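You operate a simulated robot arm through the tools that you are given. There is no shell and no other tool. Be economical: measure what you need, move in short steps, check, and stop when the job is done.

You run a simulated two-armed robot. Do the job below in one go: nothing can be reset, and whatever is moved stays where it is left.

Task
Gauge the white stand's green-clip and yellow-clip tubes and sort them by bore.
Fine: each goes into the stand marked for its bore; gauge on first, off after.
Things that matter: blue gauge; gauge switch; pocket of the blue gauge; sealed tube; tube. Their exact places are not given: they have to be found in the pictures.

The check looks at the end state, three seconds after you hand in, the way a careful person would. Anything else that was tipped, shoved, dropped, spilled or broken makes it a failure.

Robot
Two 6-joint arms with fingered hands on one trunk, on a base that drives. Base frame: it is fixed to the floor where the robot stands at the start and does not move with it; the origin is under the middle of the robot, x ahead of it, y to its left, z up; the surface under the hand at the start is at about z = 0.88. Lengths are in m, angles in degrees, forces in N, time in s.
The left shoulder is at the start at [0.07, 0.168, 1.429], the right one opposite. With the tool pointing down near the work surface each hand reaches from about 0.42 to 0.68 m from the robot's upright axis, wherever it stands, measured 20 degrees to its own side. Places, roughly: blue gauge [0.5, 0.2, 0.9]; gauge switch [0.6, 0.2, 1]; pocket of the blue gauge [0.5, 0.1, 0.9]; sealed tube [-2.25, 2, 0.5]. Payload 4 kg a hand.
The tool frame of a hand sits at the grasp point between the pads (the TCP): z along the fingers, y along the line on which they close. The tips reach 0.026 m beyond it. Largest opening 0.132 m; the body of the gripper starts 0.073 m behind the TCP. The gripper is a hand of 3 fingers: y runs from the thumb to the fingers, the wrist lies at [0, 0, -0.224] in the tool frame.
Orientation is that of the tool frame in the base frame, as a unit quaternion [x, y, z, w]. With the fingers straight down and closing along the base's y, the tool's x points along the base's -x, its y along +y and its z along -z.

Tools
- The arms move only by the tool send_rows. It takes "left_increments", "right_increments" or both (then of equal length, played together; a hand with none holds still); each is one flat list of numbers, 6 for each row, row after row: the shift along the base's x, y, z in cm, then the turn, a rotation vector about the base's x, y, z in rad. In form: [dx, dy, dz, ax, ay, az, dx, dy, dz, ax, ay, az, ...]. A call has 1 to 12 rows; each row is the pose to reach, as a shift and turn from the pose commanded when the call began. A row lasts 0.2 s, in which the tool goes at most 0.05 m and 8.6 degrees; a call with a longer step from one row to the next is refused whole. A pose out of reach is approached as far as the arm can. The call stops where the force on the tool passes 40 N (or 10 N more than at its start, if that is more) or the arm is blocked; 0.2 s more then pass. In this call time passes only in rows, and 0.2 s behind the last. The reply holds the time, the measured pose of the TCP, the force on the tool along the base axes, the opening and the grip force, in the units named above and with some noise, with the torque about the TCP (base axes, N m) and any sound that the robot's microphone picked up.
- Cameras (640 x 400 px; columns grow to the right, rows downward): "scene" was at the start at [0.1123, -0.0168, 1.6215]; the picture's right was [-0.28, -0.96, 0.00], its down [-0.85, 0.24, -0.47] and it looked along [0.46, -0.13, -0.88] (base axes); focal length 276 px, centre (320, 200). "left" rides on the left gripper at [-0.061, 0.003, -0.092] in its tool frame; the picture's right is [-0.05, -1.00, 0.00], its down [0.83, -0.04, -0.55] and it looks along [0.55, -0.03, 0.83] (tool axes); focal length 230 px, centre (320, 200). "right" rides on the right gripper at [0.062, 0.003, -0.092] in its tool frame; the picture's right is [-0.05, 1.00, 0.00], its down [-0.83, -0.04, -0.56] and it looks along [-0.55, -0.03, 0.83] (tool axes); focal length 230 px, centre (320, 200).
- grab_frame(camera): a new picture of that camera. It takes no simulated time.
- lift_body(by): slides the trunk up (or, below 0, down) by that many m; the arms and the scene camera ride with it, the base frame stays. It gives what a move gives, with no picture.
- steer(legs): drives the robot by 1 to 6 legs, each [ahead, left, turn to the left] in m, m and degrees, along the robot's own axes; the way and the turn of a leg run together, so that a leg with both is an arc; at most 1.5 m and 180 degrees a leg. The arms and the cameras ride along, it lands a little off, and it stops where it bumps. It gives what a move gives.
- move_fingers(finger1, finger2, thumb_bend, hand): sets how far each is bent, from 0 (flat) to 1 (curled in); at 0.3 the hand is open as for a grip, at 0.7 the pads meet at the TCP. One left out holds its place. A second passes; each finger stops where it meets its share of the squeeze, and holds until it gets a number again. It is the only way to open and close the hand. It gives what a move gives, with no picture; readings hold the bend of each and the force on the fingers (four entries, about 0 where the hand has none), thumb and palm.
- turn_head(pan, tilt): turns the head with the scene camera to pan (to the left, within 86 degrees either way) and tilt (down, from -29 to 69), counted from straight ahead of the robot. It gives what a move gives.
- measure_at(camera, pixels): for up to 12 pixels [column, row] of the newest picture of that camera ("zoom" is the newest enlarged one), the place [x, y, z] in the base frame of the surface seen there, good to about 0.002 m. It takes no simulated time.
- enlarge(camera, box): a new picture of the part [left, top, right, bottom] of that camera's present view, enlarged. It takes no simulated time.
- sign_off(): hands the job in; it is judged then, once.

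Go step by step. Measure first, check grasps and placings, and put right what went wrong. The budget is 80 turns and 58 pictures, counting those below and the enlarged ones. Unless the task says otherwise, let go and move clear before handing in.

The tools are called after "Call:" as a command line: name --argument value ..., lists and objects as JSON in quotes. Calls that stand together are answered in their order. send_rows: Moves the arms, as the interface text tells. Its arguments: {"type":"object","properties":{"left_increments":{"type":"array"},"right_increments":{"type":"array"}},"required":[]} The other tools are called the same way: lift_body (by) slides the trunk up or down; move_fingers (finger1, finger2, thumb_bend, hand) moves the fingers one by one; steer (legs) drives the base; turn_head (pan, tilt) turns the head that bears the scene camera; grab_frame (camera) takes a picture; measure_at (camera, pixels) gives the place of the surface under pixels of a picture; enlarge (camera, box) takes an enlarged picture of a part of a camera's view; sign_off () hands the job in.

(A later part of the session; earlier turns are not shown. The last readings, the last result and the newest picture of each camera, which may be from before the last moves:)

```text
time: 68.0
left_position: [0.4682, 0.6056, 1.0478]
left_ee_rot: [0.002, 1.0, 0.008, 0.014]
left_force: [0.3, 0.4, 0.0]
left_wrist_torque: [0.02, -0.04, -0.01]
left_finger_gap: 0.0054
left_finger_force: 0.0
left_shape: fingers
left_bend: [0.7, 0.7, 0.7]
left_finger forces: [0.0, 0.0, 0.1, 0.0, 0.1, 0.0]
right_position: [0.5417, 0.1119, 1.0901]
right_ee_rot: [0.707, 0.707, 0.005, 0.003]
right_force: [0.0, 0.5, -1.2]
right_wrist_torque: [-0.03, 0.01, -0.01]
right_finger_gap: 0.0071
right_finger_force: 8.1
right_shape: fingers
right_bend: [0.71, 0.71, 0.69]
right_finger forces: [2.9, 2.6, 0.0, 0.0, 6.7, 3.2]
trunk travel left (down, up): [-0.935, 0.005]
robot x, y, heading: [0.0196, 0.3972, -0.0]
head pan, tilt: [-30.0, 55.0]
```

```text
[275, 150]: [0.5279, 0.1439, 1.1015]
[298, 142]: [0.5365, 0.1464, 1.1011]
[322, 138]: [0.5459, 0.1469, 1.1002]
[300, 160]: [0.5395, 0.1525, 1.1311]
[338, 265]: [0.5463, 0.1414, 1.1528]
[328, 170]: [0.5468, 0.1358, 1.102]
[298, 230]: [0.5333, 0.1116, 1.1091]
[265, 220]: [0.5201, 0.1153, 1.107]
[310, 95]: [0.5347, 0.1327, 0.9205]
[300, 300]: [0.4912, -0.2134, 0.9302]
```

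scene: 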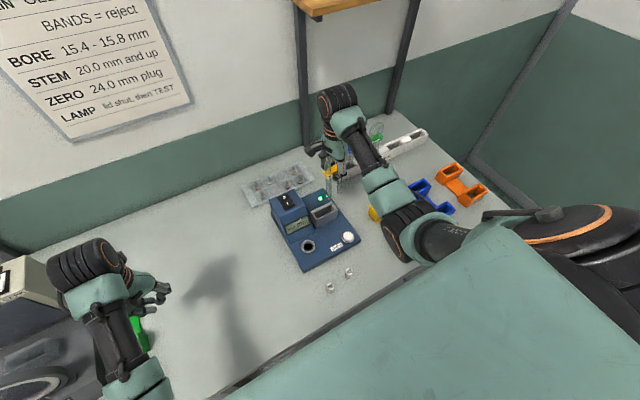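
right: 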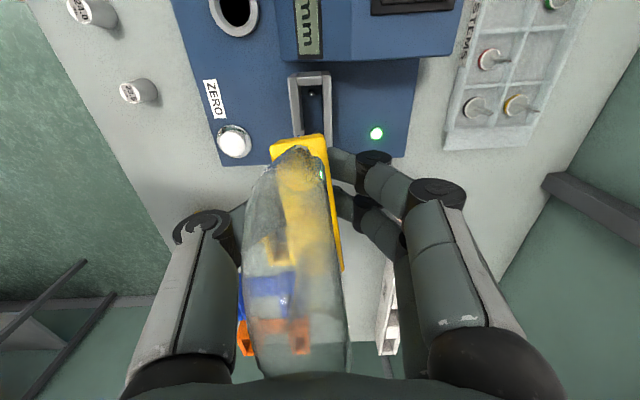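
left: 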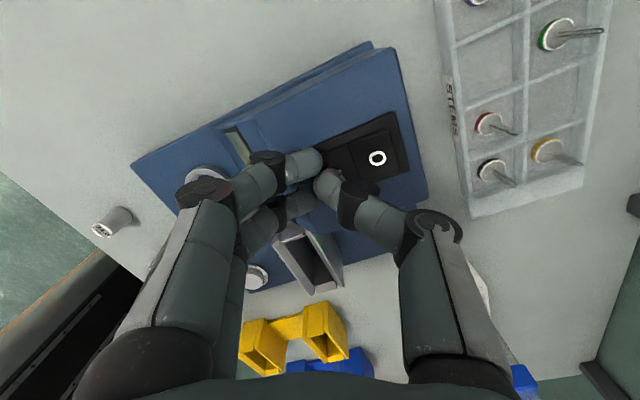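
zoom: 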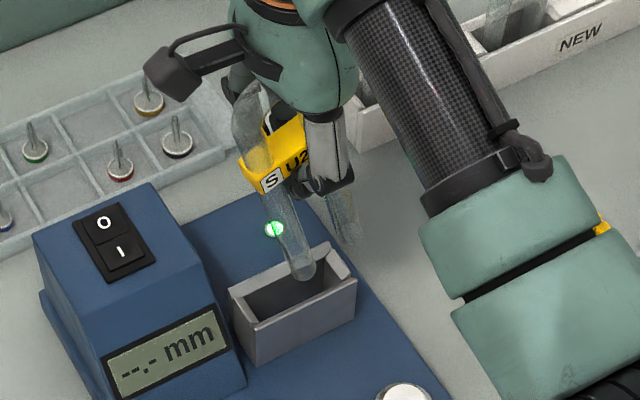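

The clip plane shows about 13° of tilt. I'll rotate the hand +0.24 rad about x to bring the tube upright, raised a bit, and view it.

Call:
send_rows --right_increments '[0, 0, 0.2, 0.12, 0, 0, 0, 0, 0.4, 0.24, 0, 0]'

Call:
enlarge --camera "scene" --box '[290, 150, 370, 235]'

```text
time: 68.6
left_position: [0.468, 0.6041, 1.0473]
left_ee_rot: [0.002, 1.0, 0.01, 0.014]
left_force: [-0.6, -0.4, -1.2]
left_wrist_torque: [0.02, -0.02, 0.01]
left_finger_gap: 0.0053
left_finger_force: 0.0
left_shape: fingers
left_bend: [0.7, 0.7, 0.7]
left_finger forces: [0.0, 0.0, 0.0, 0.0, 0.0, 0.0]
right_position: [0.542, 0.1107, 1.0926]
right_ee_rot: [0.702, 0.701, 0.09, -0.082]
right_force: [0.4, -0.2, -1.1]
right_wrist_torque: [0.04, 0.02, 0.03]
right_finger_gap: 0.0071
right_finger_force: 7.8
right_shape: fingers
right_bend: [0.71, 0.71, 0.69]
right_finger forces: [3.0, 2.5, 0.0, 0.0, 6.7, 3.1]
trunk travel left (down, up): [-0.935, 0.005]
robot x, y, heading: [0.0155, 0.3991, 0.0]
head pan, tilt: [-30.0, 55.0]
```

```text
4.71 times, centred on (330, 192) of scene
```

zoom: 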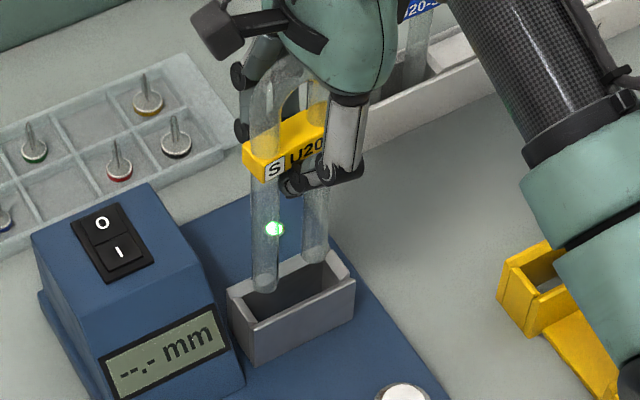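

The tube is upright again over the pocket. I'll measure the rim, clip ends and leg tips in this view.

Call:
measure_at --camera "zoom" --pixels '[[236, 300], [252, 325], [345, 285], [338, 265], [248, 160], [250, 172], [262, 178], [325, 105], [264, 250], [263, 285], [318, 230], [313, 255]]'

Call:
grab_frame --camera "right"

```text
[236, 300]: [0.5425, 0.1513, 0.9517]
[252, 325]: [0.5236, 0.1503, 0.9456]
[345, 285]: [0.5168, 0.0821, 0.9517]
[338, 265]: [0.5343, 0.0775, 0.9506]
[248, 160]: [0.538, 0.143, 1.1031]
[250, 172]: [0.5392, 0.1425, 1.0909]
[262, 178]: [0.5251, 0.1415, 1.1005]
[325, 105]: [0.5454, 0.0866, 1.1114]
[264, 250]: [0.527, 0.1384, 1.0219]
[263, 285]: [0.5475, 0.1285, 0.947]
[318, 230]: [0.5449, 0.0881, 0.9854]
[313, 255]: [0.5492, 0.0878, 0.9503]
```

```text
13 pictures are left
```

right: 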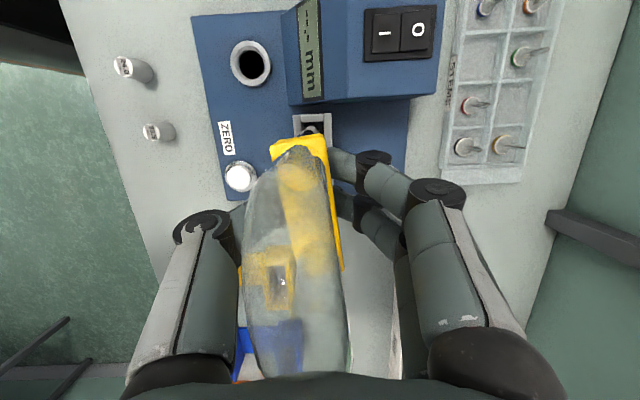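

From the image geometry the leg tips are at about (0.538, 0.132) and (0.542, 0.091), within 3 mm of the pins. I'll shift −3 mm in x and +2 mm in y, lower 2 cm, and check the force.

Call:
send_rows --right_increments '[-0.3, 0.2, 0, 0, 0, 0, -0.3, 0.2, -0.5, 0, 0, 0, -0.3, 0.2, -1, 0, 0, 0, -0.3, 0.2, -1.5, 0, 0, 0, -0.3, 0.2, -2, 0, 0, 0]'

Call:
enlarge --camera "scene" --box '[290, 150, 370, 235]'

```text
time: 69.8
left_position: [0.4684, 0.6051, 1.0466]
left_ee_rot: [0.002, 1.0, 0.008, 0.015]
left_force: [-0.4, -0.3, 1.2]
left_wrist_torque: [-0.02, -0.02, -0.01]
left_finger_gap: 0.0052
left_finger_force: 0.1
left_shape: fingers
left_bend: [0.7, 0.7, 0.7]
left_finger forces: [0.0, 0.0, 0.0, 0.0, 0.0, 0.0]
right_position: [0.5388, 0.1144, 1.0713]
right_ee_rot: [0.702, 0.701, 0.089, -0.082]
right_force: [0.2, -0.8, -0.8]
right_wrist_torque: [0.0, 0.0, 0.0]
right_finger_gap: 0.0071
right_finger_force: 7.8
right_shape: fingers
right_bend: [0.71, 0.71, 0.69]
right_finger forces: [3.0, 2.5, 0.0, 0.1, 6.5, 2.9]
trunk travel left (down, up): [-0.935, 0.005]
robot x, y, heading: [0.0205, 0.3973, -0.3]
head pan, tilt: [-30.0, 55.0]
```

```text
4.71 times, centred on (330, 192) of scene
```

zoom: 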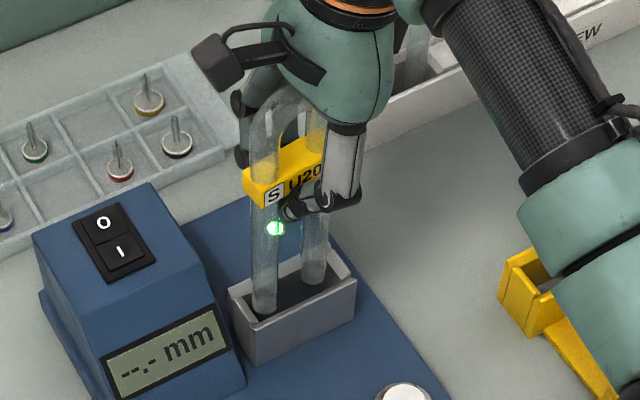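

Both legs are inside the pocket with no contact force. I'll continue down slowly.

Call:
send_rows --right_increments '[0, 0, -0.5, 0, 0, 0, 0, 0, -1, 0, 0, 0, 0, 0, -1.5, 0, 0, 0, 0, 0, -2, 0, 0, 0, 0, 0, -2.4, 0, 0, 0, 0, 0, -2.8, 0, 0, 0, 0, 0, -3.2, 0, 0, 0]'

```text
time: 71.4
left_position: [0.4688, 0.6053, 1.0467]
left_ee_rot: [0.001, 1.0, 0.009, 0.014]
left_force: [-0.1, -0.2, -0.4]
left_wrist_torque: [0.0, -0.03, 0.01]
left_finger_gap: 0.0051
left_finger_force: 0.1
left_shape: fingers
left_bend: [0.7, 0.7, 0.7]
left_finger forces: [0.1, 0.0, 0.0, 0.1, 0.1, 0.0]
right_position: [0.5388, 0.1135, 1.0398]
right_ee_rot: [0.702, 0.702, 0.089, -0.081]
right_force: [1.0, 0.2, -0.5]
right_wrist_torque: [0.03, 0.0, -0.04]
right_finger_gap: 0.007
right_finger_force: 7.0
right_shape: fingers
right_bend: [0.71, 0.71, 0.69]
right_finger forces: [2.9, 2.6, 0.0, 0.0, 6.3, 2.7]
trunk travel left (down, up): [-0.935, 0.005]
robot x, y, heading: [0.0207, 0.3965, -0.1]
head pan, tilt: [-30.0, 55.0]
```

There is still no contact, so I'll go on in 2 mm steps.

Call:
send_rows --right_increments '[0, 0, -0.2, 0, 0, 0, 0, 0, -0.4, 0, 0, 0, 0, 0, -0.6, 0, 0, 0, 0, 0, -0.8, 0, 0, 0]'

Call:
enlarge --camera "scene" --box '[290, 150, 370, 235]'

```text
time: 72.4
left_position: [0.4649, 0.6051, 1.0481]
left_ee_rot: [0.002, 1.0, 0.009, 0.016]
left_force: [0.0, 0.3, -0.6]
left_wrist_torque: [0.0, 0.01, -0.01]
left_finger_gap: 0.0052
left_finger_force: 0.0
left_shape: fingers
left_bend: [0.7, 0.7, 0.7]
left_finger forces: [0.1, 0.0, 0.1, 0.0, 0.0, 0.1]
right_position: [0.5359, 0.1132, 1.0361]
right_ee_rot: [0.702, 0.702, 0.092, -0.077]
right_force: [1.6, -3.2, 24.5]
right_wrist_torque: [0.0, 0.0, 0.0]
right_finger_gap: 0.0067
right_finger_force: 16.4
right_shape: fingers
right_bend: [0.72, 0.71, 0.71]
right_finger forces: [4.3, 3.2, 0.1, 0.0, 5.6, 19.1]
trunk travel left (down, up): [-0.935, 0.005]
robot x, y, heading: [0.0147, 0.3989, -0.1]
head pan, tilt: [-30.0, 55.0]
```

```text
4.71 times, centred on (330, 192) of scene
```

zoom: 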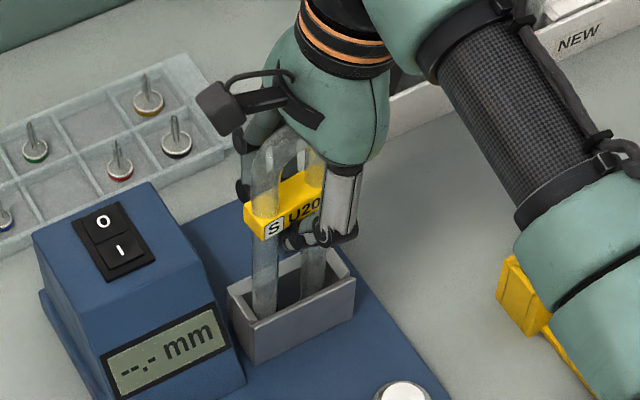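

The tube is seated (24 N down, palm contact). I'll ease off 3 mm and open the fingers to let it stand, then read the display.

Call:
send_rows --right_increments '[0, 0, 0.3, 0, 0, 0]'

Call:
move_fingers --hand "right" --finger1 0.5 --finger2 0.5 --thumb_bend 0.5

Call:
enlarge --camera "scene" --box '[290, 150, 370, 235]'

```text
time: 72.8
left_position: [0.4677, 0.606, 1.0471]
left_ee_rot: [0.002, 1.0, 0.009, 0.015]
left_force: [0.0, 0.5, -0.2]
left_wrist_torque: [0.0, -0.01, 0.01]
left_finger_gap: 0.0051
left_finger_force: 0.0
left_shape: fingers
left_bend: [0.7, 0.7, 0.7]
left_finger forces: [0.0, 0.0, 0.0, 0.0, 0.0, 0.1]
right_position: [0.5375, 0.1135, 1.0356]
right_ee_rot: [0.702, 0.702, 0.09, -0.081]
right_force: [1.0, -3.1, 18.7]
right_wrist_torque: [-0.01, -0.08, -0.03]
right_finger_gap: 0.007
right_finger_force: 13.5
right_shape: fingers
right_bend: [0.72, 0.71, 0.71]
right_finger forces: [4.1, 3.6, 0.0, 0.0, 5.7, 14.7]
trunk travel left (down, up): [-0.935, 0.005]
robot x, y, heading: [0.0165, 0.3985, -0.0]
head pan, tilt: [-30.0, 55.0]
```

```text
time: 73.8
left_position: [0.467, 0.6068, 1.0475]
left_ee_rot: [0.001, 1.0, 0.008, 0.016]
left_force: [0.0, -0.5, -0.6]
left_wrist_torque: [-0.02, 0.04, 0.03]
left_finger_gap: 0.0051
left_finger_force: 0.2
left_shape: fingers
left_bend: [0.7, 0.7, 0.7]
left_finger forces: [0.0, 0.0, 0.1, 0.0, 0.0, 0.1]
right_position: [0.5381, 0.1132, 1.038]
right_ee_rot: [0.702, 0.701, 0.089, -0.081]
right_force: [-0.6, -2.0, 14.0]
right_wrist_torque: [0.0, 0.02, -0.01]
right_finger_gap: 0.067
right_finger_force: 6.7
right_shape: fingers
right_bend: [0.5, 0.5, 0.5]
right_finger forces: [0.0, 0.0, 0.1, 0.0, 0.0, 13.8]
trunk travel left (down, up): [-0.935, 0.005]
robot x, y, heading: [0.0186, 0.3977, 0.3]
head pan, tilt: [-30.0, 55.0]
```

```text
4.71 times, centred on (330, 192) of scene
```

zoom: 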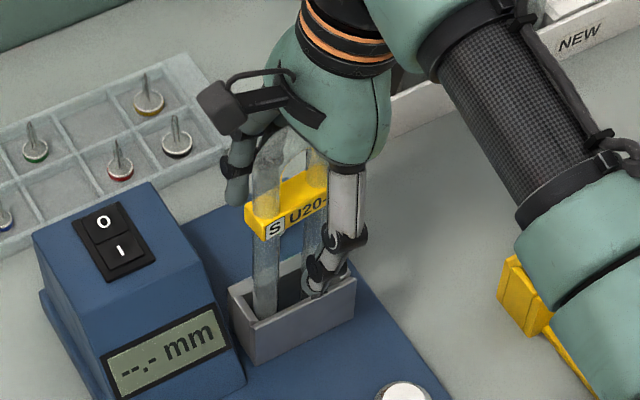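

The palm still presses on the tube top at 14 N. I'll raise the hand 2 cm and level it, then check the display.

Call:
send_rows --right_increments '[0, 0, 1, 0, 0, 0, 0, 0, 2, 0, 0, 0, 0, 0, 2.2, -0.12, 0, 0, 0, 0, 2.2, -0.23, 0, 0, 0, 0, 2.2, -0.23, 0, 0]'

Call:
enlarge --camera "scene" --box '[290, 150, 370, 235]'

```text
time: 75.0
left_position: [0.467, 0.6049, 1.0475]
left_ee_rot: [0.002, 1.0, 0.009, 0.014]
left_force: [-0.3, -0.4, -0.4]
left_wrist_torque: [-0.01, 0.0, -0.01]
left_finger_gap: 0.0052
left_finger_force: 0.2
left_shape: fingers
left_bend: [0.7, 0.7, 0.7]
left_finger forces: [0.0, 0.1, 0.0, 0.0, 0.1, 0.0]
right_position: [0.5379, 0.114, 1.0583]
right_ee_rot: [0.707, 0.707, 0.008, 0.0]
right_force: [-0.1, 0.7, -1.2]
right_wrist_torque: [-0.04, 0.01, 0.02]
right_finger_gap: 0.0675
right_finger_force: 0.0
right_shape: fingers
right_bend: [0.5, 0.5, 0.5]
right_finger forces: [0.0, 0.1, 0.0, 0.0, 0.1, 0.1]
trunk travel left (down, up): [-0.935, 0.005]
robot x, y, heading: [0.0169, 0.401, -0.0]
head pan, tilt: [-30.0, 55.0]
```

```text
4.71 times, centred on (330, 192) of scene
```

zoom: 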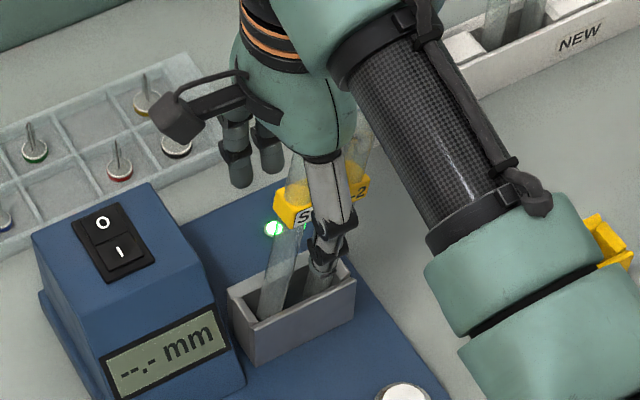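

The tube now leans about 11° toward −y in the pocket, and the display is still blank. I'll measure the clip and legs in this view (free) to understand the lean.

Call:
measure_at --camera "zoom" --pixels '[[280, 205], [285, 195], [285, 218], [300, 217], [356, 178], [358, 190], [292, 185], [290, 250], [275, 295], [268, 308], [308, 185], [366, 190]]'

```text
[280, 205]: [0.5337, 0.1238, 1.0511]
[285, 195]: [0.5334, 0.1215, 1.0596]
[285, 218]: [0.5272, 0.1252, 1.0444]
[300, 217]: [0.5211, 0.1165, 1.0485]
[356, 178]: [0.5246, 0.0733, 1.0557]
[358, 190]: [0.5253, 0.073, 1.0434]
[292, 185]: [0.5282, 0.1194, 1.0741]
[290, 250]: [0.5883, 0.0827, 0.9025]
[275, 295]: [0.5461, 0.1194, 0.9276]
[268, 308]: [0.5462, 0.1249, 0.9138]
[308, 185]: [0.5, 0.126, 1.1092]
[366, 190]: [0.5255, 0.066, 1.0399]
```

The tube is leaning with its clip centred near [0.530, 0.095, 1.050], and the legs are about 4 mm to the +y side of the pins. I'll re-grasp the clip there, on its flat faces.

Call:
send_rows --right_increments '[-0.4, -1, -0.3, 0, 0, 0, -0.7, -1.8, -0.8, 0, 0, 0, -0.7, -1.8, -1.2, 0, 0, 0]'

Call:
move_fingers --hand "right" --finger1 0.7 --finger2 0.7 --thumb_bend 0.7

```text
time: 75.8
left_position: [0.4673, 0.6056, 1.0474]
left_ee_rot: [0.001, 1.0, 0.009, 0.014]
left_force: [0.1, 0.1, 0.3]
left_wrist_torque: [0.01, -0.01, 0.0]
left_finger_gap: 0.0053
left_finger_force: 0.0
left_shape: fingers
left_bend: [0.7, 0.7, 0.7]
left_finger forces: [0.0, 0.0, 0.1, 0.0, 0.0, 0.0]
right_position: [0.5309, 0.0967, 1.0459]
right_ee_rot: [0.708, 0.706, 0.006, 0.0]
right_force: [-0.4, 0.7, -0.9]
right_wrist_torque: [-0.02, -0.01, 0.01]
right_finger_gap: 0.0675
right_finger_force: 0.0
right_shape: fingers
right_bend: [0.5, 0.5, 0.5]
right_finger forces: [0.0, 0.1, 0.0, 0.0, 0.0, 0.0]
trunk travel left (down, up): [-0.935, 0.005]
robot x, y, heading: [0.0203, 0.3981, -0.1]
head pan, tilt: [-30.0, 55.0]
```

```text
time: 76.8
left_position: [0.4671, 0.6071, 1.0464]
left_ee_rot: [0.002, 1.0, 0.009, 0.014]
left_force: [-1.0, 0.3, -0.2]
left_wrist_torque: [0.01, -0.02, 0.0]
left_finger_gap: 0.0054
left_finger_force: 0.0
left_shape: fingers
left_bend: [0.7, 0.7, 0.7]
left_finger forces: [0.0, 0.0, 0.0, 0.0, 0.1, 0.1]
right_position: [0.5301, 0.0972, 1.0459]
right_ee_rot: [0.707, 0.707, 0.009, 0.0]
right_force: [0.1, 1.3, -0.5]
right_wrist_torque: [0.01, -0.05, 0.01]
right_finger_gap: 0.0131
right_finger_force: 4.1
right_shape: fingers
right_bend: [0.67, 0.67, 0.68]
right_finger forces: [2.2, 2.0, 0.0, 0.0, 3.6, 0.0]
trunk travel left (down, up): [-0.935, 0.005]
robot x, y, heading: [0.0173, 0.3975, 0.1]
head pan, tilt: [-30.0, 55.0]
```

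It is gripped (4 N, 13 mm gap). I'll lift 2.5 cm, rotate −0.17 about x to bring it upright, then look.

Call:
send_rows --right_increments '[0, 0, 1, 0, 0, 0, 0, 0, 2, -0.05, 0, 0, 0, 0.5, 3, -0.12, 0, 0, 0, 1, 4, -0.17, 0, 0, 0, 1.5, 4.5, -0.17, 0, 0]'

Call:
enlarge --camera "scene" --box '[290, 150, 370, 235]'

Call:
measure_at --camera "zoom" --pixels '[[250, 172], [262, 178], [255, 185], [270, 195], [280, 150], [300, 150], [320, 140], [325, 110], [330, 130], [265, 230], [270, 260], [320, 230]]'

```text
time: 78.0
left_position: [0.469, 0.6058, 1.0464]
left_ee_rot: [0.001, 1.0, 0.009, 0.014]
left_force: [0.1, -0.4, -1.6]
left_wrist_torque: [0.04, -0.01, 0.01]
left_finger_gap: 0.0053
left_finger_force: 0.1
left_shape: fingers
left_bend: [0.7, 0.7, 0.7]
left_finger forces: [0.0, 0.1, 0.0, 0.0, 0.0, 0.0]
right_position: [0.5312, 0.1128, 1.092]
right_ee_rot: [0.705, 0.705, -0.052, 0.06]
right_force: [1.2, 0.0, -0.4]
right_wrist_torque: [0.01, 0.0, 0.0]
right_finger_gap: 0.0086
right_finger_force: 1.7
right_shape: fingers
right_bend: [0.69, 0.68, 0.69]
right_finger forces: [1.0, 1.6, 0.0, 0.0, 1.6, 0.0]
trunk travel left (down, up): [-0.935, 0.005]
robot x, y, heading: [0.0167, 0.3988, 0.2]
head pan, tilt: [-30.0, 55.0]
```

```text
4.71 times, centred on (330, 192) of scene
```

zoom: 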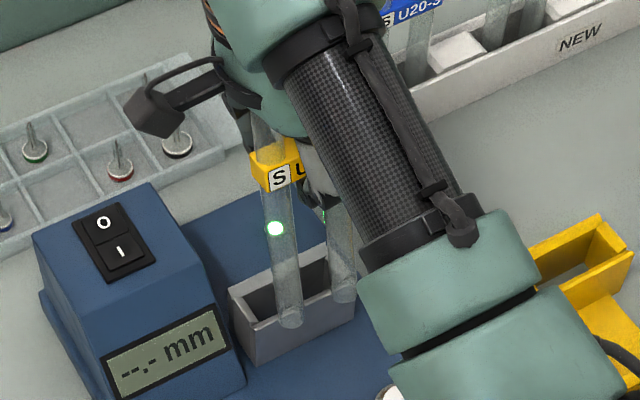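

```text
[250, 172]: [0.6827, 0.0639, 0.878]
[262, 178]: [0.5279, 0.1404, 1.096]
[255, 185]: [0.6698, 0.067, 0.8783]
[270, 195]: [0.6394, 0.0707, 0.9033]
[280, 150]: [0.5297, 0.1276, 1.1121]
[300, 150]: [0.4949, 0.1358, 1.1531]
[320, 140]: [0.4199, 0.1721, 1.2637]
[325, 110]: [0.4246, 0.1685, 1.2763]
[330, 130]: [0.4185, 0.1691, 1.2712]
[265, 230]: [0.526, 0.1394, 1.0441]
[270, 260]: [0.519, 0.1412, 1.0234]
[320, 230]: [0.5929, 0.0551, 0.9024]
```

The grip has weakened to 1.7 N and the tube pitches slightly, with its bottom toward the robot. I'll tighten immediately.

Call:
move_fingers --hand "right" --finger1 0.74 --finger2 0.74 --thumb_bend 0.74

Call:
enlarge --camera "scene" --box '[290, 150, 370, 235]'

```text
time: 79.0
left_position: [0.4679, 0.6063, 1.0463]
left_ee_rot: [0.001, 1.0, 0.009, 0.014]
left_force: [0.2, -0.2, -0.7]
left_wrist_torque: [-0.03, -0.04, 0.0]
left_finger_gap: 0.0053
left_finger_force: 0.1
left_shape: fingers
left_bend: [0.7, 0.7, 0.7]
left_finger forces: [0.0, 0.1, 0.0, 0.0, 0.0, 0.1]
right_position: [0.5312, 0.112, 1.0921]
right_ee_rot: [0.705, 0.705, -0.053, 0.06]
right_force: [-0.2, 0.4, 0.5]
right_wrist_torque: [-0.01, -0.03, -0.01]
right_finger_gap: 0.0044
right_finger_force: 8.7
right_shape: fingers
right_bend: [0.72, 0.72, 0.71]
right_finger forces: [3.7, 6.6, 0.0, 0.0, 7.0, 0.0]
trunk travel left (down, up): [-0.935, 0.005]
robot x, y, heading: [0.0172, 0.3986, -0.1]
head pan, tilt: [-30.0, 55.0]
```

```text
4.71 times, centred on (330, 192) of scene
```

zoom: 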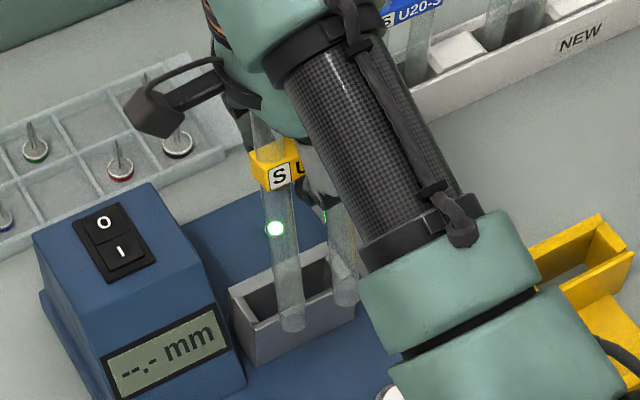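

It is held at 8.7 N. The leg direction against the vertical shows the bottom pitched about 9–10° toward the robot, with almost no tilt in y. I'll pitch the hand −0.17 about y and re-check.

Call:
send_rows --right_increments '[0, 0, 0.2, 0, -0.085, 0, 0, 0, 0.4, 0, -0.17, 0]'

Call:
enlarge --camera "scene" --box '[290, 150, 370, 235]'

Call:
measure_at --camera "zoom" --pixels '[[262, 160], [270, 165], [265, 185], [280, 150], [262, 210], [262, 240], [275, 220], [275, 250], [275, 280], [330, 240], [335, 260], [345, 270]]'

```text
time: 79.6
left_position: [0.4684, 0.6042, 1.0455]
left_ee_rot: [0.002, 1.0, 0.009, 0.013]
left_force: [-0.3, -0.1, -0.5]
left_wrist_torque: [0.0, -0.04, -0.02]
left_finger_gap: 0.0054
left_finger_force: 0.1
left_shape: fingers
left_bend: [0.7, 0.7, 0.7]
left_finger forces: [0.0, 0.0, 0.0, 0.0, 0.0, 0.0]
right_position: [0.5305, 0.1112, 1.0955]
right_ee_rot: [0.706, 0.698, 0.009, 0.12]
right_force: [0.7, 0.4, -0.7]
right_wrist_torque: [-0.01, 0.01, -0.02]
right_finger_gap: 0.0045
right_finger_force: 9.3
right_shape: fingers
right_bend: [0.72, 0.72, 0.71]
right_finger forces: [3.8, 6.6, 0.0, 0.0, 7.0, 0.1]
trunk travel left (down, up): [-0.935, 0.005]
robot x, y, heading: [0.0198, 0.399, 0.2]
head pan, tilt: [-30.0, 55.0]
```

```text
4.71 times, centred on (330, 192) of scene
```

zoom: 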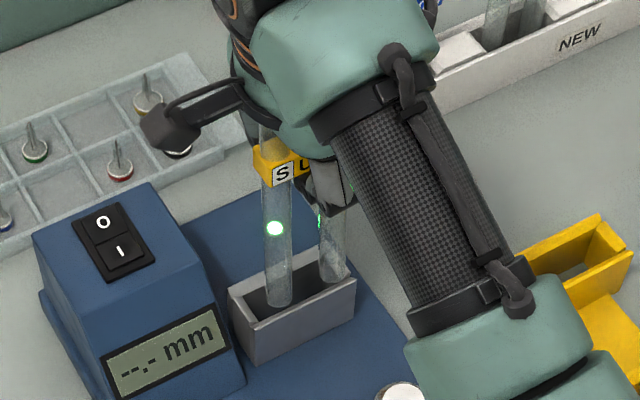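

```text
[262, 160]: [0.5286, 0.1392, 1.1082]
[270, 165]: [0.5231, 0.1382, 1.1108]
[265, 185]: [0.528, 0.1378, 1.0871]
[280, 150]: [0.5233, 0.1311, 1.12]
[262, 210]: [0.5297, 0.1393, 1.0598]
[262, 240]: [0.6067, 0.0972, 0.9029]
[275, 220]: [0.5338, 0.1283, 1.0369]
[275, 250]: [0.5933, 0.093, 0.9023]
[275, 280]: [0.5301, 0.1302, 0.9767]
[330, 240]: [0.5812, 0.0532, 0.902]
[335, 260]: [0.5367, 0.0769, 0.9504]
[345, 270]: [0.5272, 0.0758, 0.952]
```

From the camera geometry the leg bottoms are at about (0.525, 0.129) and (0.522, 0.088). They need about +14 mm in x and +4 mm in y, part of it from a further −0.06 pitch. I'll correct that, lower so the tips just enter, and look.

Call:
send_rows --right_increments '[0.3, 0.2, 0, 0, -0.06, 0, 0.6, 0.4, 0, 0, -0.06, 0, 0.6, 0.4, -0.6, 0, -0.06, 0, 0.6, 0.4, -1.2, 0, -0.06, 0, 0.6, 0.4, -1.8, 0, -0.06, 0, 0.6, 0.4, -2.4, 0, -0.06, 0]'

Call:
enlarge --camera "scene" --box '[290, 150, 370, 235]'

```text
time: 81.0
left_position: [0.4689, 0.6054, 1.0467]
left_ee_rot: [0.002, 1.0, 0.009, 0.015]
left_force: [0.4, -0.1, 0.3]
left_wrist_torque: [0.03, 0.01, -0.01]
left_finger_gap: 0.0055
left_finger_force: 0.1
left_shape: fingers
left_bend: [0.7, 0.7, 0.7]
left_finger forces: [0.0, 0.0, 0.0, 0.1, 0.1, 0.0]
right_position: [0.5395, 0.1133, 1.0708]
right_ee_rot: [0.706, 0.694, 0.029, 0.14]
right_force: [-0.1, 0.2, -0.3]
right_wrist_torque: [-0.04, 0.01, 0.04]
right_finger_gap: 0.0042
right_finger_force: 9.1
right_shape: fingers
right_bend: [0.72, 0.72, 0.71]
right_finger forces: [3.7, 6.5, 0.0, 0.1, 7.0, 0.1]
trunk travel left (down, up): [-0.935, 0.005]
robot x, y, heading: [0.0169, 0.3963, -0.2]
head pan, tilt: [-30.0, 55.0]
```

```text
4.71 times, centred on (330, 192) of scene
```

zoom: 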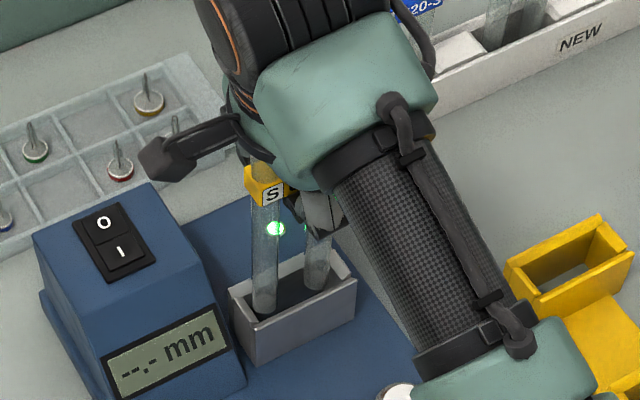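

Both legs are in the pocket and match the pin positions to about 2 mm. I'll lower to the floor in fine steps, ease the fingers open and read the display.

Call:
send_rows --right_increments '[-0.1, -0.1, -0.6, 0, 0, 0, -0.1, -0.1, -1.2, 0, 0, 0, -0.1, -0.1, -1.8, 0, 0, 0, -0.1, -0.1, -2.4, 0, 0, 0, -0.1, -0.1, -2.8, 0, 0, 0, -0.1, -0.1, -3.1, 0, 0, 0, -0.1, -0.1, -3.3, 0, 0, 0, -0.1, -0.1, -3.5, 0, 0, 0]'

```text
time: 82.8
left_position: [0.4674, 0.6056, 1.0463]
left_ee_rot: [0.002, 1.0, 0.009, 0.013]
left_force: [0.6, -0.4, 0.1]
left_wrist_torque: [-0.02, 0.0, -0.01]
left_finger_gap: 0.0052
left_finger_force: 0.0
left_shape: fingers
left_bend: [0.7, 0.7, 0.7]
left_finger forces: [0.1, 0.0, 0.0, 0.0, 0.0, 0.1]
right_position: [0.5358, 0.1146, 1.0363]
right_ee_rot: [0.706, 0.693, 0.029, 0.14]
right_force: [0.7, 0.1, 0.0]
right_wrist_torque: [0.0, 0.01, -0.04]
right_finger_gap: 0.0043
right_finger_force: 8.2
right_shape: fingers
right_bend: [0.72, 0.72, 0.71]
right_finger forces: [3.8, 6.2, 0.0, 0.1, 7.0, 0.1]
trunk travel left (down, up): [-0.935, 0.005]
robot x, y, heading: [0.0175, 0.401, -0.0]
head pan, tilt: [-30.0, 55.0]
```

There is no contact yet, so I'll continue in 2 mm steps.

Call:
send_rows --right_increments '[0, 0, -0.2, 0, 0, 0, 0, 0, -0.4, 0, 0, 0, 0, 0, -0.6, 0, 0, 0]'

Call:
send_rows --right_increments '[0, 0, -0.15, 0, 0, 0, 0, 0, -0.3, 0, 0, 0]'

```text
time: 83.6
left_position: [0.4686, 0.6053, 1.0457]
left_ee_rot: [0.002, 1.0, 0.009, 0.014]
left_force: [0.0, -1.2, -0.6]
left_wrist_torque: [-0.02, 0.02, 0.02]
left_finger_gap: 0.0053
left_finger_force: 0.1
left_shape: fingers
left_bend: [0.7, 0.7, 0.7]
left_finger forces: [0.0, 0.0, 0.0, 0.0, 0.1, 0.0]
right_position: [0.5355, 0.1135, 1.0282]
right_ee_rot: [0.706, 0.693, 0.029, 0.14]
right_force: [0.4, 0.3, -0.5]
right_wrist_torque: [-0.01, -0.09, -0.01]
right_finger_gap: 0.0041
right_finger_force: 7.9
right_shape: fingers
right_bend: [0.72, 0.72, 0.71]
right_finger forces: [4.1, 5.3, 0.0, 0.0, 6.8, 0.0]
trunk travel left (down, up): [-0.935, 0.005]
robot x, y, heading: [0.0152, 0.3968, 0.1]
head pan, tilt: [-30.0, 55.0]
```

```text
time: 84.2
left_position: [0.4674, 0.6059, 1.0462]
left_ee_rot: [0.001, 1.0, 0.009, 0.014]
left_force: [-0.4, 0.7, -0.1]
left_wrist_torque: [0.0, -0.02, -0.02]
left_finger_gap: 0.0052
left_finger_force: 0.0
left_shape: fingers
left_bend: [0.7, 0.7, 0.7]
left_finger forces: [0.0, 0.0, 0.1, 0.1, 0.1, 0.0]
right_position: [0.5371, 0.1138, 1.0277]
right_ee_rot: [0.706, 0.693, 0.03, 0.141]
right_force: [0.3, -0.2, 2.5]
right_wrist_torque: [-0.06, -0.09, 0.01]
right_finger_gap: 0.004
right_finger_force: 7.4
right_shape: fingers
right_bend: [0.73, 0.72, 0.72]
right_finger forces: [4.0, 5.2, 0.1, 0.0, 6.2, 0.1]
trunk travel left (down, up): [-0.935, 0.005]
robot x, y, heading: [0.0185, 0.3957, 0.3]
head pan, tilt: [-30.0, 55.0]
```

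The first light contact is 2.5 N at TCP 1.028, so the tube is on the floor. I'll open the fingers slightly and read the display.

Call:
move_fingers --hand "right" --finger1 0.58 --finger2 0.58 --thumb_bend 0.58

Call:
enlarge --camera "scene" --box '[290, 150, 370, 235]'

Call:
measure_at --camera "zoom" --pixels '[[250, 205], [255, 215], [265, 222], [275, 205], [300, 195], [315, 185], [260, 195], [275, 230], [265, 270], [265, 300]]'

```text
time: 85.2
left_position: [0.4681, 0.605, 1.0464]
left_ee_rot: [0.002, 1.0, 0.007, 0.015]
left_force: [0.4, -0.6, 0.4]
left_wrist_torque: [-0.01, 0.02, -0.02]
left_finger_gap: 0.0053
left_finger_force: 0.0
left_shape: fingers
left_bend: [0.7, 0.7, 0.7]
left_finger forces: [0.0, 0.0, 0.1, 0.0, 0.1, 0.1]
right_position: [0.537, 0.1144, 1.0259]
right_ee_rot: [0.706, 0.693, 0.03, 0.14]
right_force: [1.0, 0.0, 0.7]
right_wrist_torque: [-0.01, 0.04, -0.01]
right_finger_gap: 0.044
right_finger_force: 0.1
right_shape: fingers
right_bend: [0.57, 0.57, 0.57]
right_finger forces: [0.1, 0.1, 0.0, 0.1, 0.0, 0.0]
trunk travel left (down, up): [-0.935, 0.005]
robot x, y, heading: [0.0154, 0.3965, 0.2]
head pan, tilt: [-30.0, 55.0]
```

```text
4.71 times, centred on (330, 192) of scene
```

zoom: 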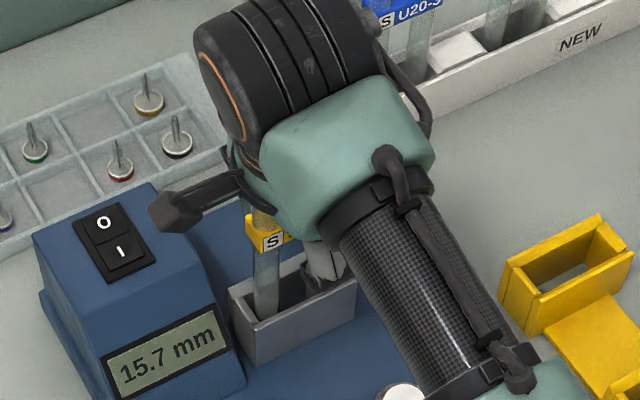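

```text
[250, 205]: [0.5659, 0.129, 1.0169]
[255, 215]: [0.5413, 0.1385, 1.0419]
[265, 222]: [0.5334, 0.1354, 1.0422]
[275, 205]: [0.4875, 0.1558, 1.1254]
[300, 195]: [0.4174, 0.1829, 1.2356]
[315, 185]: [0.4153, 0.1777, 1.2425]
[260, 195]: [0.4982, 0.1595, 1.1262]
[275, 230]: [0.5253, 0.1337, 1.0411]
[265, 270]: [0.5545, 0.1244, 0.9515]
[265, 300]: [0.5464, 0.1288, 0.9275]
```

The display reads 15.7 mm, so yellow belongs in the blue stand (15.4–15.8). I'll raise the open hand, level it, re-centre on the clip near [0.539, 0.112, 1.036] and grip.

Call:
send_rows --right_increments '[0, 0, 1, 0, 0, 0, 0, 0, 2.5, 0, 0, 0, 0, 0, 3, 0.078, 0.118, 0, 0, 0, 3, 0.156, 0.236, 0, 0.2, -0.2, 3, 0.156, 0.236, 0, 0.2, -0.2, 2, 0.156, 0.236, 0, 0.2, -0.2, 1.1, 0.156, 0.236, 0]'

Call:
move_fingers --hand "right" --finger1 0.7 --finger2 0.7 --thumb_bend 0.7

```text
time: 86.8
left_position: [0.4682, 0.6055, 1.0469]
left_ee_rot: [0.002, 1.0, 0.009, 0.014]
left_force: [0.5, -0.7, 0.6]
left_wrist_torque: [0.01, 0.01, 0.0]
left_finger_gap: 0.0054
left_finger_force: 0.1
left_shape: fingers
left_bend: [0.7, 0.7, 0.7]
left_finger forces: [0.1, 0.0, 0.1, 0.0, 0.1, 0.0]
right_position: [0.5381, 0.1114, 1.037]
right_ee_rot: [0.713, 0.701, 0.0, 0.002]
right_force: [-0.1, -0.4, 0.5]
right_wrist_torque: [0.0, -0.02, 0.02]
right_finger_gap: 0.0438
right_finger_force: 0.0
right_shape: fingers
right_bend: [0.57, 0.57, 0.57]
right_finger forces: [0.1, 0.0, 0.0, 0.0, 0.0, 0.0]
trunk travel left (down, up): [-0.935, 0.005]
robot x, y, heading: [0.0179, 0.4003, 0.2]
head pan, tilt: [-30.0, 55.0]
```

```text
time: 87.8
left_position: [0.4693, 0.6051, 1.0471]
left_ee_rot: [0.002, 1.0, 0.008, 0.013]
left_force: [-0.7, 0.0, 0.2]
left_wrist_torque: [-0.02, 0.01, 0.0]
left_finger_gap: 0.0054
left_finger_force: 0.0
left_shape: fingers
left_bend: [0.7, 0.7, 0.7]
left_finger forces: [0.0, 0.0, 0.0, 0.1, 0.1, 0.1]
right_position: [0.5386, 0.1129, 1.0375]
right_ee_rot: [0.713, 0.701, -0.001, 0.003]
right_force: [0.8, 0.4, 0.9]
right_wrist_torque: [-0.02, -0.06, 0.03]
right_finger_gap: 0.0138
right_finger_force: 4.5
right_shape: fingers
right_bend: [0.67, 0.67, 0.68]
right_finger forces: [2.2, 2.3, 0.0, 0.0, 4.2, 0.0]
trunk travel left (down, up): [-0.935, 0.005]
robot x, y, heading: [0.0188, 0.3995, 0.2]
head pan, tilt: [-30.0, 55.0]
```

The grip is at 4.5 N and the hand is level. I'll tighten, lift out of the pocket, drive toward the blue stand, and look with the right camera.

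Call:
move_fingers --hand "right" --finger1 0.74 --finger2 0.74 --thumb_bend 0.74

Call:
send_rows --right_increments '[0, 0, 1, 0, 0, 0, 0, 0, 2, 0, 0, 0, 0, 0, 3, 0, 0, 0, 0, 0, 4, 0, 0, 0, 0, 0, 5, 0, 0, 0, 0, 0, 6, 0, 0, 0]'

Call:
steer --legs '[[0, -0.25, 0], [-0.066, -0.093, 0]]'

Call:
turn_head --pan -30 --tilt 62

Call:
grab_frame --camera "scene"

```text
time: 88.8
left_position: [0.4675, 0.6062, 1.0465]
left_ee_rot: [0.001, 1.0, 0.009, 0.014]
left_force: [0.1, -0.3, -0.1]
left_wrist_torque: [0.01, -0.02, 0.02]
left_finger_gap: 0.0055
left_finger_force: 0.1
left_shape: fingers
left_bend: [0.7, 0.7, 0.7]
left_finger forces: [0.0, 0.0, 0.0, 0.1, 0.1, 0.0]
right_position: [0.5388, 0.1124, 1.0367]
right_ee_rot: [0.713, 0.701, 0.0, 0.002]
right_force: [0.6, 0.5, -0.4]
right_wrist_torque: [0.0, -0.1, 0.0]
right_finger_gap: 0.0108
right_finger_force: 11.2
right_shape: fingers
right_bend: [0.71, 0.71, 0.69]
right_finger forces: [6.0, 6.4, 0.0, 0.0, 9.5, 0.0]
trunk travel left (down, up): [-0.935, 0.005]
robot x, y, heading: [0.0167, 0.3968, 0.2]
head pan, tilt: [-30.0, 55.0]
```

```text
time: 90.2
left_position: [0.4678, 0.6062, 1.0469]
left_ee_rot: [0.002, 1.0, 0.009, 0.014]
left_force: [0.3, 0.0, -1.2]
left_wrist_torque: [0.02, 0.02, -0.03]
left_finger_gap: 0.0053
left_finger_force: 0.0
left_shape: fingers
left_bend: [0.7, 0.7, 0.7]
left_finger forces: [0.0, 0.1, 0.0, 0.0, 0.1, 0.1]
right_position: [0.5394, 0.1121, 1.0945]
right_ee_rot: [0.713, 0.702, 0.0, 0.003]
right_force: [-0.1, -0.7, -0.8]
right_wrist_torque: [0.03, -0.01, -0.01]
right_finger_gap: 0.0068
right_finger_force: 9.3
right_shape: fingers
right_bend: [0.72, 0.72, 0.71]
right_finger forces: [6.0, 5.4, 0.1, 0.0, 7.7, 0.0]
right hand out of reach, approached as far as the arm can: row 6
trunk travel left (down, up): [-0.935, 0.005]
robot x, y, heading: [0.019, 0.3974, -0.0]
head pan, tilt: [-30.0, 55.0]
```

```text
time: 92.8
left_position: [0.4052, 0.2669, 1.0454]
left_ee_rot: [0.005, 1.0, 0.008, 0.013]
left_force: [0.2, 0.2, -0.2]
left_wrist_torque: [0.0, 0.02, -0.02]
left_finger_gap: 0.0054
left_finger_force: 0.1
left_shape: fingers
left_bend: [0.7, 0.7, 0.7]
left_finger forces: [0.1, 0.1, 0.0, 0.0, 0.0, 0.0]
right_position: [0.4746, -0.2252, 1.0946]
right_ee_rot: [0.715, 0.699, 0.0, 0.004]
right_force: [1.1, 0.3, -0.9]
right_wrist_torque: [-0.01, 0.01, 0.01]
right_finger_gap: 0.0068
right_finger_force: 9.1
right_shape: fingers
right_bend: [0.72, 0.72, 0.71]
right_finger forces: [5.9, 5.4, 0.0, 0.0, 7.7, 0.1]
trunk travel left (down, up): [-0.935, 0.005]
robot x, y, heading: [-0.0497, 0.0587, -0.2]
head pan, tilt: [-30.0, 55.0]
```

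```text
time: 93.5
left_position: [0.4041, 0.266, 1.0468]
left_ee_rot: [0.003, 1.0, 0.01, 0.014]
left_force: [-0.8, -0.1, 0.3]
left_wrist_torque: [-0.01, 0.01, 0.02]
left_finger_gap: 0.0052
left_finger_force: 0.0
left_shape: fingers
left_bend: [0.7, 0.7, 0.7]
left_finger forces: [0.0, 0.0, 0.1, 0.1, 0.1, 0.0]
right_position: [0.4744, -0.2279, 1.0942]
right_ee_rot: [0.715, 0.699, 0.001, 0.003]
right_force: [0.4, -0.1, -0.4]
right_wrist_torque: [-0.01, 0.04, -0.02]
right_finger_gap: 0.0069
right_finger_force: 9.3
right_shape: fingers
right_bend: [0.72, 0.72, 0.71]
right_finger forces: [5.9, 5.4, 0.0, 0.0, 7.7, 0.0]
trunk travel left (down, up): [-0.935, 0.005]
robot x, y, heading: [-0.0476, 0.059, -0.3]
head pan, tilt: [-30.0, 62.0]
```

```text
3 pictures are left
```

scene: 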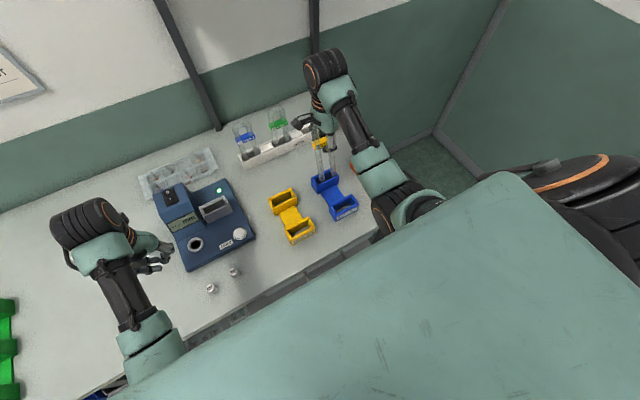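

The tube hangs right above the blue rear pocket near pixel (325,182). I'll measure the rims and tube legs around there.

Call:
measure_at --camera "scene" --pixels '[[312, 180], [314, 188], [318, 192], [330, 188], [337, 184], [338, 178], [332, 175], [325, 178], [313, 143], [327, 145], [318, 165], [330, 160]]'

```text
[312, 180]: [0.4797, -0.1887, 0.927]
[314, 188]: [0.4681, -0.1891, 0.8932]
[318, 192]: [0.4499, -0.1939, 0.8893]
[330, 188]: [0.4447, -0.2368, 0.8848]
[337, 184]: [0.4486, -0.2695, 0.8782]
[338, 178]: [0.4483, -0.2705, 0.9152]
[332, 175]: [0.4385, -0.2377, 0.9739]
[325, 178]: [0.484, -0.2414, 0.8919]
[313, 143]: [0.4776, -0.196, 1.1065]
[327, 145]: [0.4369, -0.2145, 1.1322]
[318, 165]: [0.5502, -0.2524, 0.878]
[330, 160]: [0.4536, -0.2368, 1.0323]
```

The rear pocket's inner centre is about [0.469, −0.2295]. The tube legs pitch toward the robot by about 0.22 rad again, so I'll correct pitch and y and lower slowly into the pocket.

Call:
send_rows --right_increments '[0, -0.1, 0, 0, -0.11, 0, 0, -0.2, 0, 0, -0.22, 0, 0, -0.2, -1, 0, -0.22, 0, 0, -0.2, -2, 0, -0.22, 0, 0, -0.2, -3, 0, -0.22, 0, 0, -0.2, -4, 0, -0.22, 0, 0, -0.2, -5, 0, -0.22, 0]'

```text
time: 95.1
left_position: [0.4042, 0.2649, 1.0461]
left_ee_rot: [0.004, 1.0, 0.009, 0.015]
left_force: [0.0, 0.2, -0.4]
left_wrist_torque: [0.0, 0.0, -0.01]
left_finger_gap: 0.0054
left_finger_force: 0.0
left_shape: fingers
left_bend: [0.7, 0.7, 0.7]
left_finger forces: [0.0, 0.0, 0.0, 0.0, 0.0, 0.1]
right_position: [0.4752, -0.2308, 1.0453]
right_ee_rot: [0.71, 0.695, 0.08, 0.08]
right_force: [0.7, -0.2, 0.1]
right_wrist_torque: [0.02, -0.01, 0.01]
right_finger_gap: 0.0069
right_finger_force: 9.0
right_shape: fingers
right_bend: [0.72, 0.72, 0.71]
right_finger forces: [5.6, 5.1, 0.1, 0.0, 7.8, 0.0]
trunk travel left (down, up): [-0.935, 0.005]
robot x, y, heading: [-0.0485, 0.0619, -0.2]
head pan, tilt: [-30.0, 62.0]
```

It passed the rim with no contact force. I'll continue down to the floor in fine steps.

Call:
send_rows --right_increments '[0, 0, -0.8, 0, 0, 0, 0, 0, -1.5, 0, 0, 0, 0, 0, -1.9, 0, 0, 0, 0, 0, -2.2, 0, 0, 0]'

Call:
send_rows --right_increments '[0, 0, -0.2, 0, 0, 0, 0, 0, -0.4, 0, 0, 0, 0, 0, -0.6, 0, 0, 0]'

Call:
enlarge --camera "scene" --box '[260, 90, 380, 230]'

```text
time: 96.1
left_position: [0.4034, 0.2656, 1.0461]
left_ee_rot: [0.005, 1.0, 0.009, 0.014]
left_force: [1.0, -0.1, -0.8]
left_wrist_torque: [0.0, -0.01, 0.0]
left_finger_gap: 0.0053
left_finger_force: 0.1
left_shape: fingers
left_bend: [0.7, 0.7, 0.7]
left_finger forces: [0.1, 0.1, 0.0, 0.0, 0.1, 0.1]
right_position: [0.4747, -0.2296, 1.0217]
right_ee_rot: [0.71, 0.695, 0.08, 0.081]
right_force: [-0.4, 0.2, -0.1]
right_wrist_torque: [-0.02, 0.03, 0.0]
right_finger_gap: 0.0067
right_finger_force: 9.1
right_shape: fingers
right_bend: [0.72, 0.72, 0.71]
right_finger forces: [5.6, 5.0, 0.0, 0.1, 7.6, 0.0]
trunk travel left (down, up): [-0.935, 0.005]
robot x, y, heading: [-0.0467, 0.0599, -0.1]
head pan, tilt: [-30.0, 62.0]
```

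```text
time: 96.9
left_position: [0.4041, 0.2648, 1.047]
left_ee_rot: [0.005, 1.0, 0.008, 0.015]
left_force: [0.5, -0.1, 0.5]
left_wrist_torque: [-0.02, -0.05, 0.0]
left_finger_gap: 0.0051
left_finger_force: 0.2
left_shape: fingers
left_bend: [0.7, 0.7, 0.7]
left_finger forces: [0.0, 0.0, 0.0, 0.0, 0.0, 0.0]
right_position: [0.4733, -0.2298, 1.0165]
right_ee_rot: [0.71, 0.695, 0.08, 0.081]
right_force: [-0.4, -0.3, -0.5]
right_wrist_torque: [-0.02, 0.01, -0.03]
right_finger_gap: 0.0064
right_finger_force: 8.6
right_shape: fingers
right_bend: [0.72, 0.72, 0.71]
right_finger forces: [5.8, 4.9, 0.0, 0.0, 7.5, 0.0]
trunk travel left (down, up): [-0.935, 0.005]
robot x, y, heading: [-0.0523, 0.0579, -0.2]
head pan, tilt: [-30.0, 62.0]
```

```text
2.86 times, centred on (320, 160) of scene
```

zoom: 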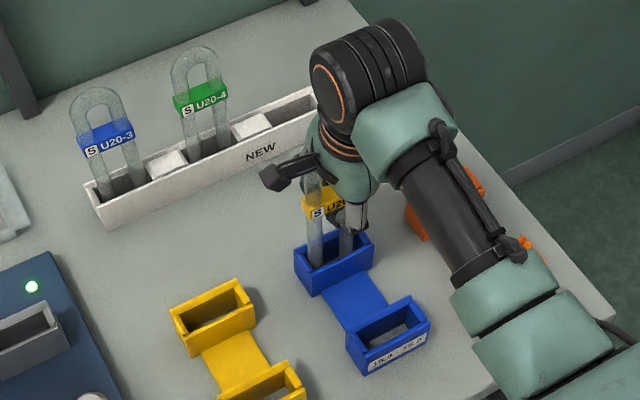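

Both yellow-tube legs sit in the blue rear pocket. I'll touch down, open wide, level the hand, slide out in −y, go forward, and drive toward the green tube.

Call:
send_rows --right_increments '[0, 0, -0.2, 0, 0, 0, 0, 0, -0.4, 0, 0, 0, 0, 0, -0.5, 0, 0, 0]'

Call:
move_fingers --hand "right" --finger1 0.3 --finger2 0.3 --thumb_bend 0.3

Call:
send_rows --right_increments '[0, 0, 1, 0, 0, 0, 0, 0, 2, 0, 0, 0, -0.4, 0, 2.5, 0, 0.114, 0, -0.4, 0, 2.5, 0, 0.228, 0, -0.4, -3, 2.5, 0, 0.228, 0, -0.4, -6, 2.5, 0, 0.228, 0, -0.4, -8, 2.5, 0, 0.228, 0, 2, -8, 3.5, 0, 0.228, 0, 5, -8, 4.5, 0, 0.228, 0, 8, -8, 5.5, 0, 0.228, 0]'

```text
time: 97.7
left_position: [0.4041, 0.2651, 1.0469]
left_ee_rot: [0.004, 1.0, 0.008, 0.014]
left_force: [-0.5, 0.1, 0.6]
left_wrist_torque: [0.01, -0.03, -0.01]
left_finger_gap: 0.0052
left_finger_force: 0.0
left_shape: fingers
left_bend: [0.7, 0.7, 0.7]
left_finger forces: [0.1, 0.1, 0.1, 0.1, 0.0, 0.0]
right_position: [0.4732, -0.2293, 1.0123]
right_ee_rot: [0.709, 0.696, 0.079, 0.081]
right_force: [0.4, -0.7, -0.5]
right_wrist_torque: [0.01, -0.01, -0.01]
right_finger_gap: 0.0067
right_finger_force: 8.7
right_shape: fingers
right_bend: [0.72, 0.72, 0.71]
right_finger forces: [5.5, 5.1, 0.0, 0.0, 7.5, 0.0]
trunk travel left (down, up): [-0.935, 0.005]
robot x, y, heading: [-0.0455, 0.0596, -0.4]
head pan, tilt: [-30.0, 62.0]
```

```text
time: 98.7
left_position: [0.4031, 0.2643, 1.0459]
left_ee_rot: [0.004, 1.0, 0.009, 0.014]
left_force: [0.4, 0.4, 0.6]
left_wrist_torque: [0.02, 0.02, 0.01]
left_finger_gap: 0.0052
left_finger_force: 0.0
left_shape: fingers
left_bend: [0.7, 0.7, 0.7]
left_finger forces: [0.1, 0.1, 0.0, 0.0, 0.1, 0.0]
right_position: [0.4733, -0.2291, 1.0123]
right_ee_rot: [0.71, 0.695, 0.08, 0.081]
right_force: [0.0, -0.9, 0.7]
right_wrist_torque: [-0.02, 0.01, 0.02]
right_finger_gap: 0.1338
right_finger_force: 0.1
right_shape: fingers
right_bend: [0.3, 0.3, 0.3]
right_finger forces: [0.0, 0.0, 0.0, 0.0, 0.0, 0.1]
trunk travel left (down, up): [-0.935, 0.005]
robot x, y, heading: [-0.0472, 0.0587, 0.0]
head pan, tilt: [-30.0, 62.0]
```

```text
time: 100.9
left_position: [0.4055, 0.2652, 1.047]
left_ee_rot: [0.004, 1.0, 0.009, 0.013]
left_force: [0.2, 0.6, 0.0]
left_wrist_torque: [-0.02, -0.02, -0.02]
left_finger_gap: 0.0051
left_finger_force: 0.0
left_shape: fingers
left_bend: [0.7, 0.7, 0.7]
left_finger forces: [0.0, 0.1, 0.0, 0.0, 0.1, 0.0]
right_position: [0.5556, -0.3093, 1.0684]
right_ee_rot: [0.715, 0.699, -0.002, 0.0]
right_force: [0.1, -0.3, -0.4]
right_wrist_torque: [0.03, -0.02, -0.03]
right_finger_gap: 0.1342
right_finger_force: 0.0
right_shape: fingers
right_bend: [0.3, 0.3, 0.3]
right_finger forces: [0.1, 0.0, 0.0, 0.0, 0.0, 0.0]
trunk travel left (down, up): [-0.935, 0.005]
robot x, y, heading: [-0.0474, 0.0565, -0.5]
head pan, tilt: [-30.0, 62.0]
```

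Yellow is released and the hand is clear. Now I'll drive ahead 0.10 m and left 0.03 m toward the green tube.

Call:
steer --legs '[[0.1, 0.03, 0]]'

```text
time: 102.0
left_position: [0.5033, 0.2922, 1.0489]
left_ee_rot: [0.004, 1.0, 0.01, 0.017]
left_force: [-0.7, -0.4, 0.0]
left_wrist_torque: [0.02, -0.02, 0.0]
left_finger_gap: 0.005
left_finger_force: 0.1
left_shape: fingers
left_bend: [0.7, 0.7, 0.7]
left_finger forces: [0.0, 0.1, 0.1, 0.0, 0.1, 0.0]
right_position: [0.6533, -0.2827, 1.0684]
right_ee_rot: [0.715, 0.699, 0.0, 0.001]
right_force: [0.1, -0.7, 0.4]
right_wrist_torque: [-0.01, 0.0, 0.01]
right_finger_gap: 0.134
right_finger_force: 0.2
right_shape: fingers
right_bend: [0.3, 0.3, 0.3]
right_finger forces: [0.0, 0.0, 0.0, 0.0, 0.0, 0.0]
trunk travel left (down, up): [-0.935, 0.005]
robot x, y, heading: [0.0552, 0.0866, -0.3]
head pan, tilt: [-30.0, 62.0]
```

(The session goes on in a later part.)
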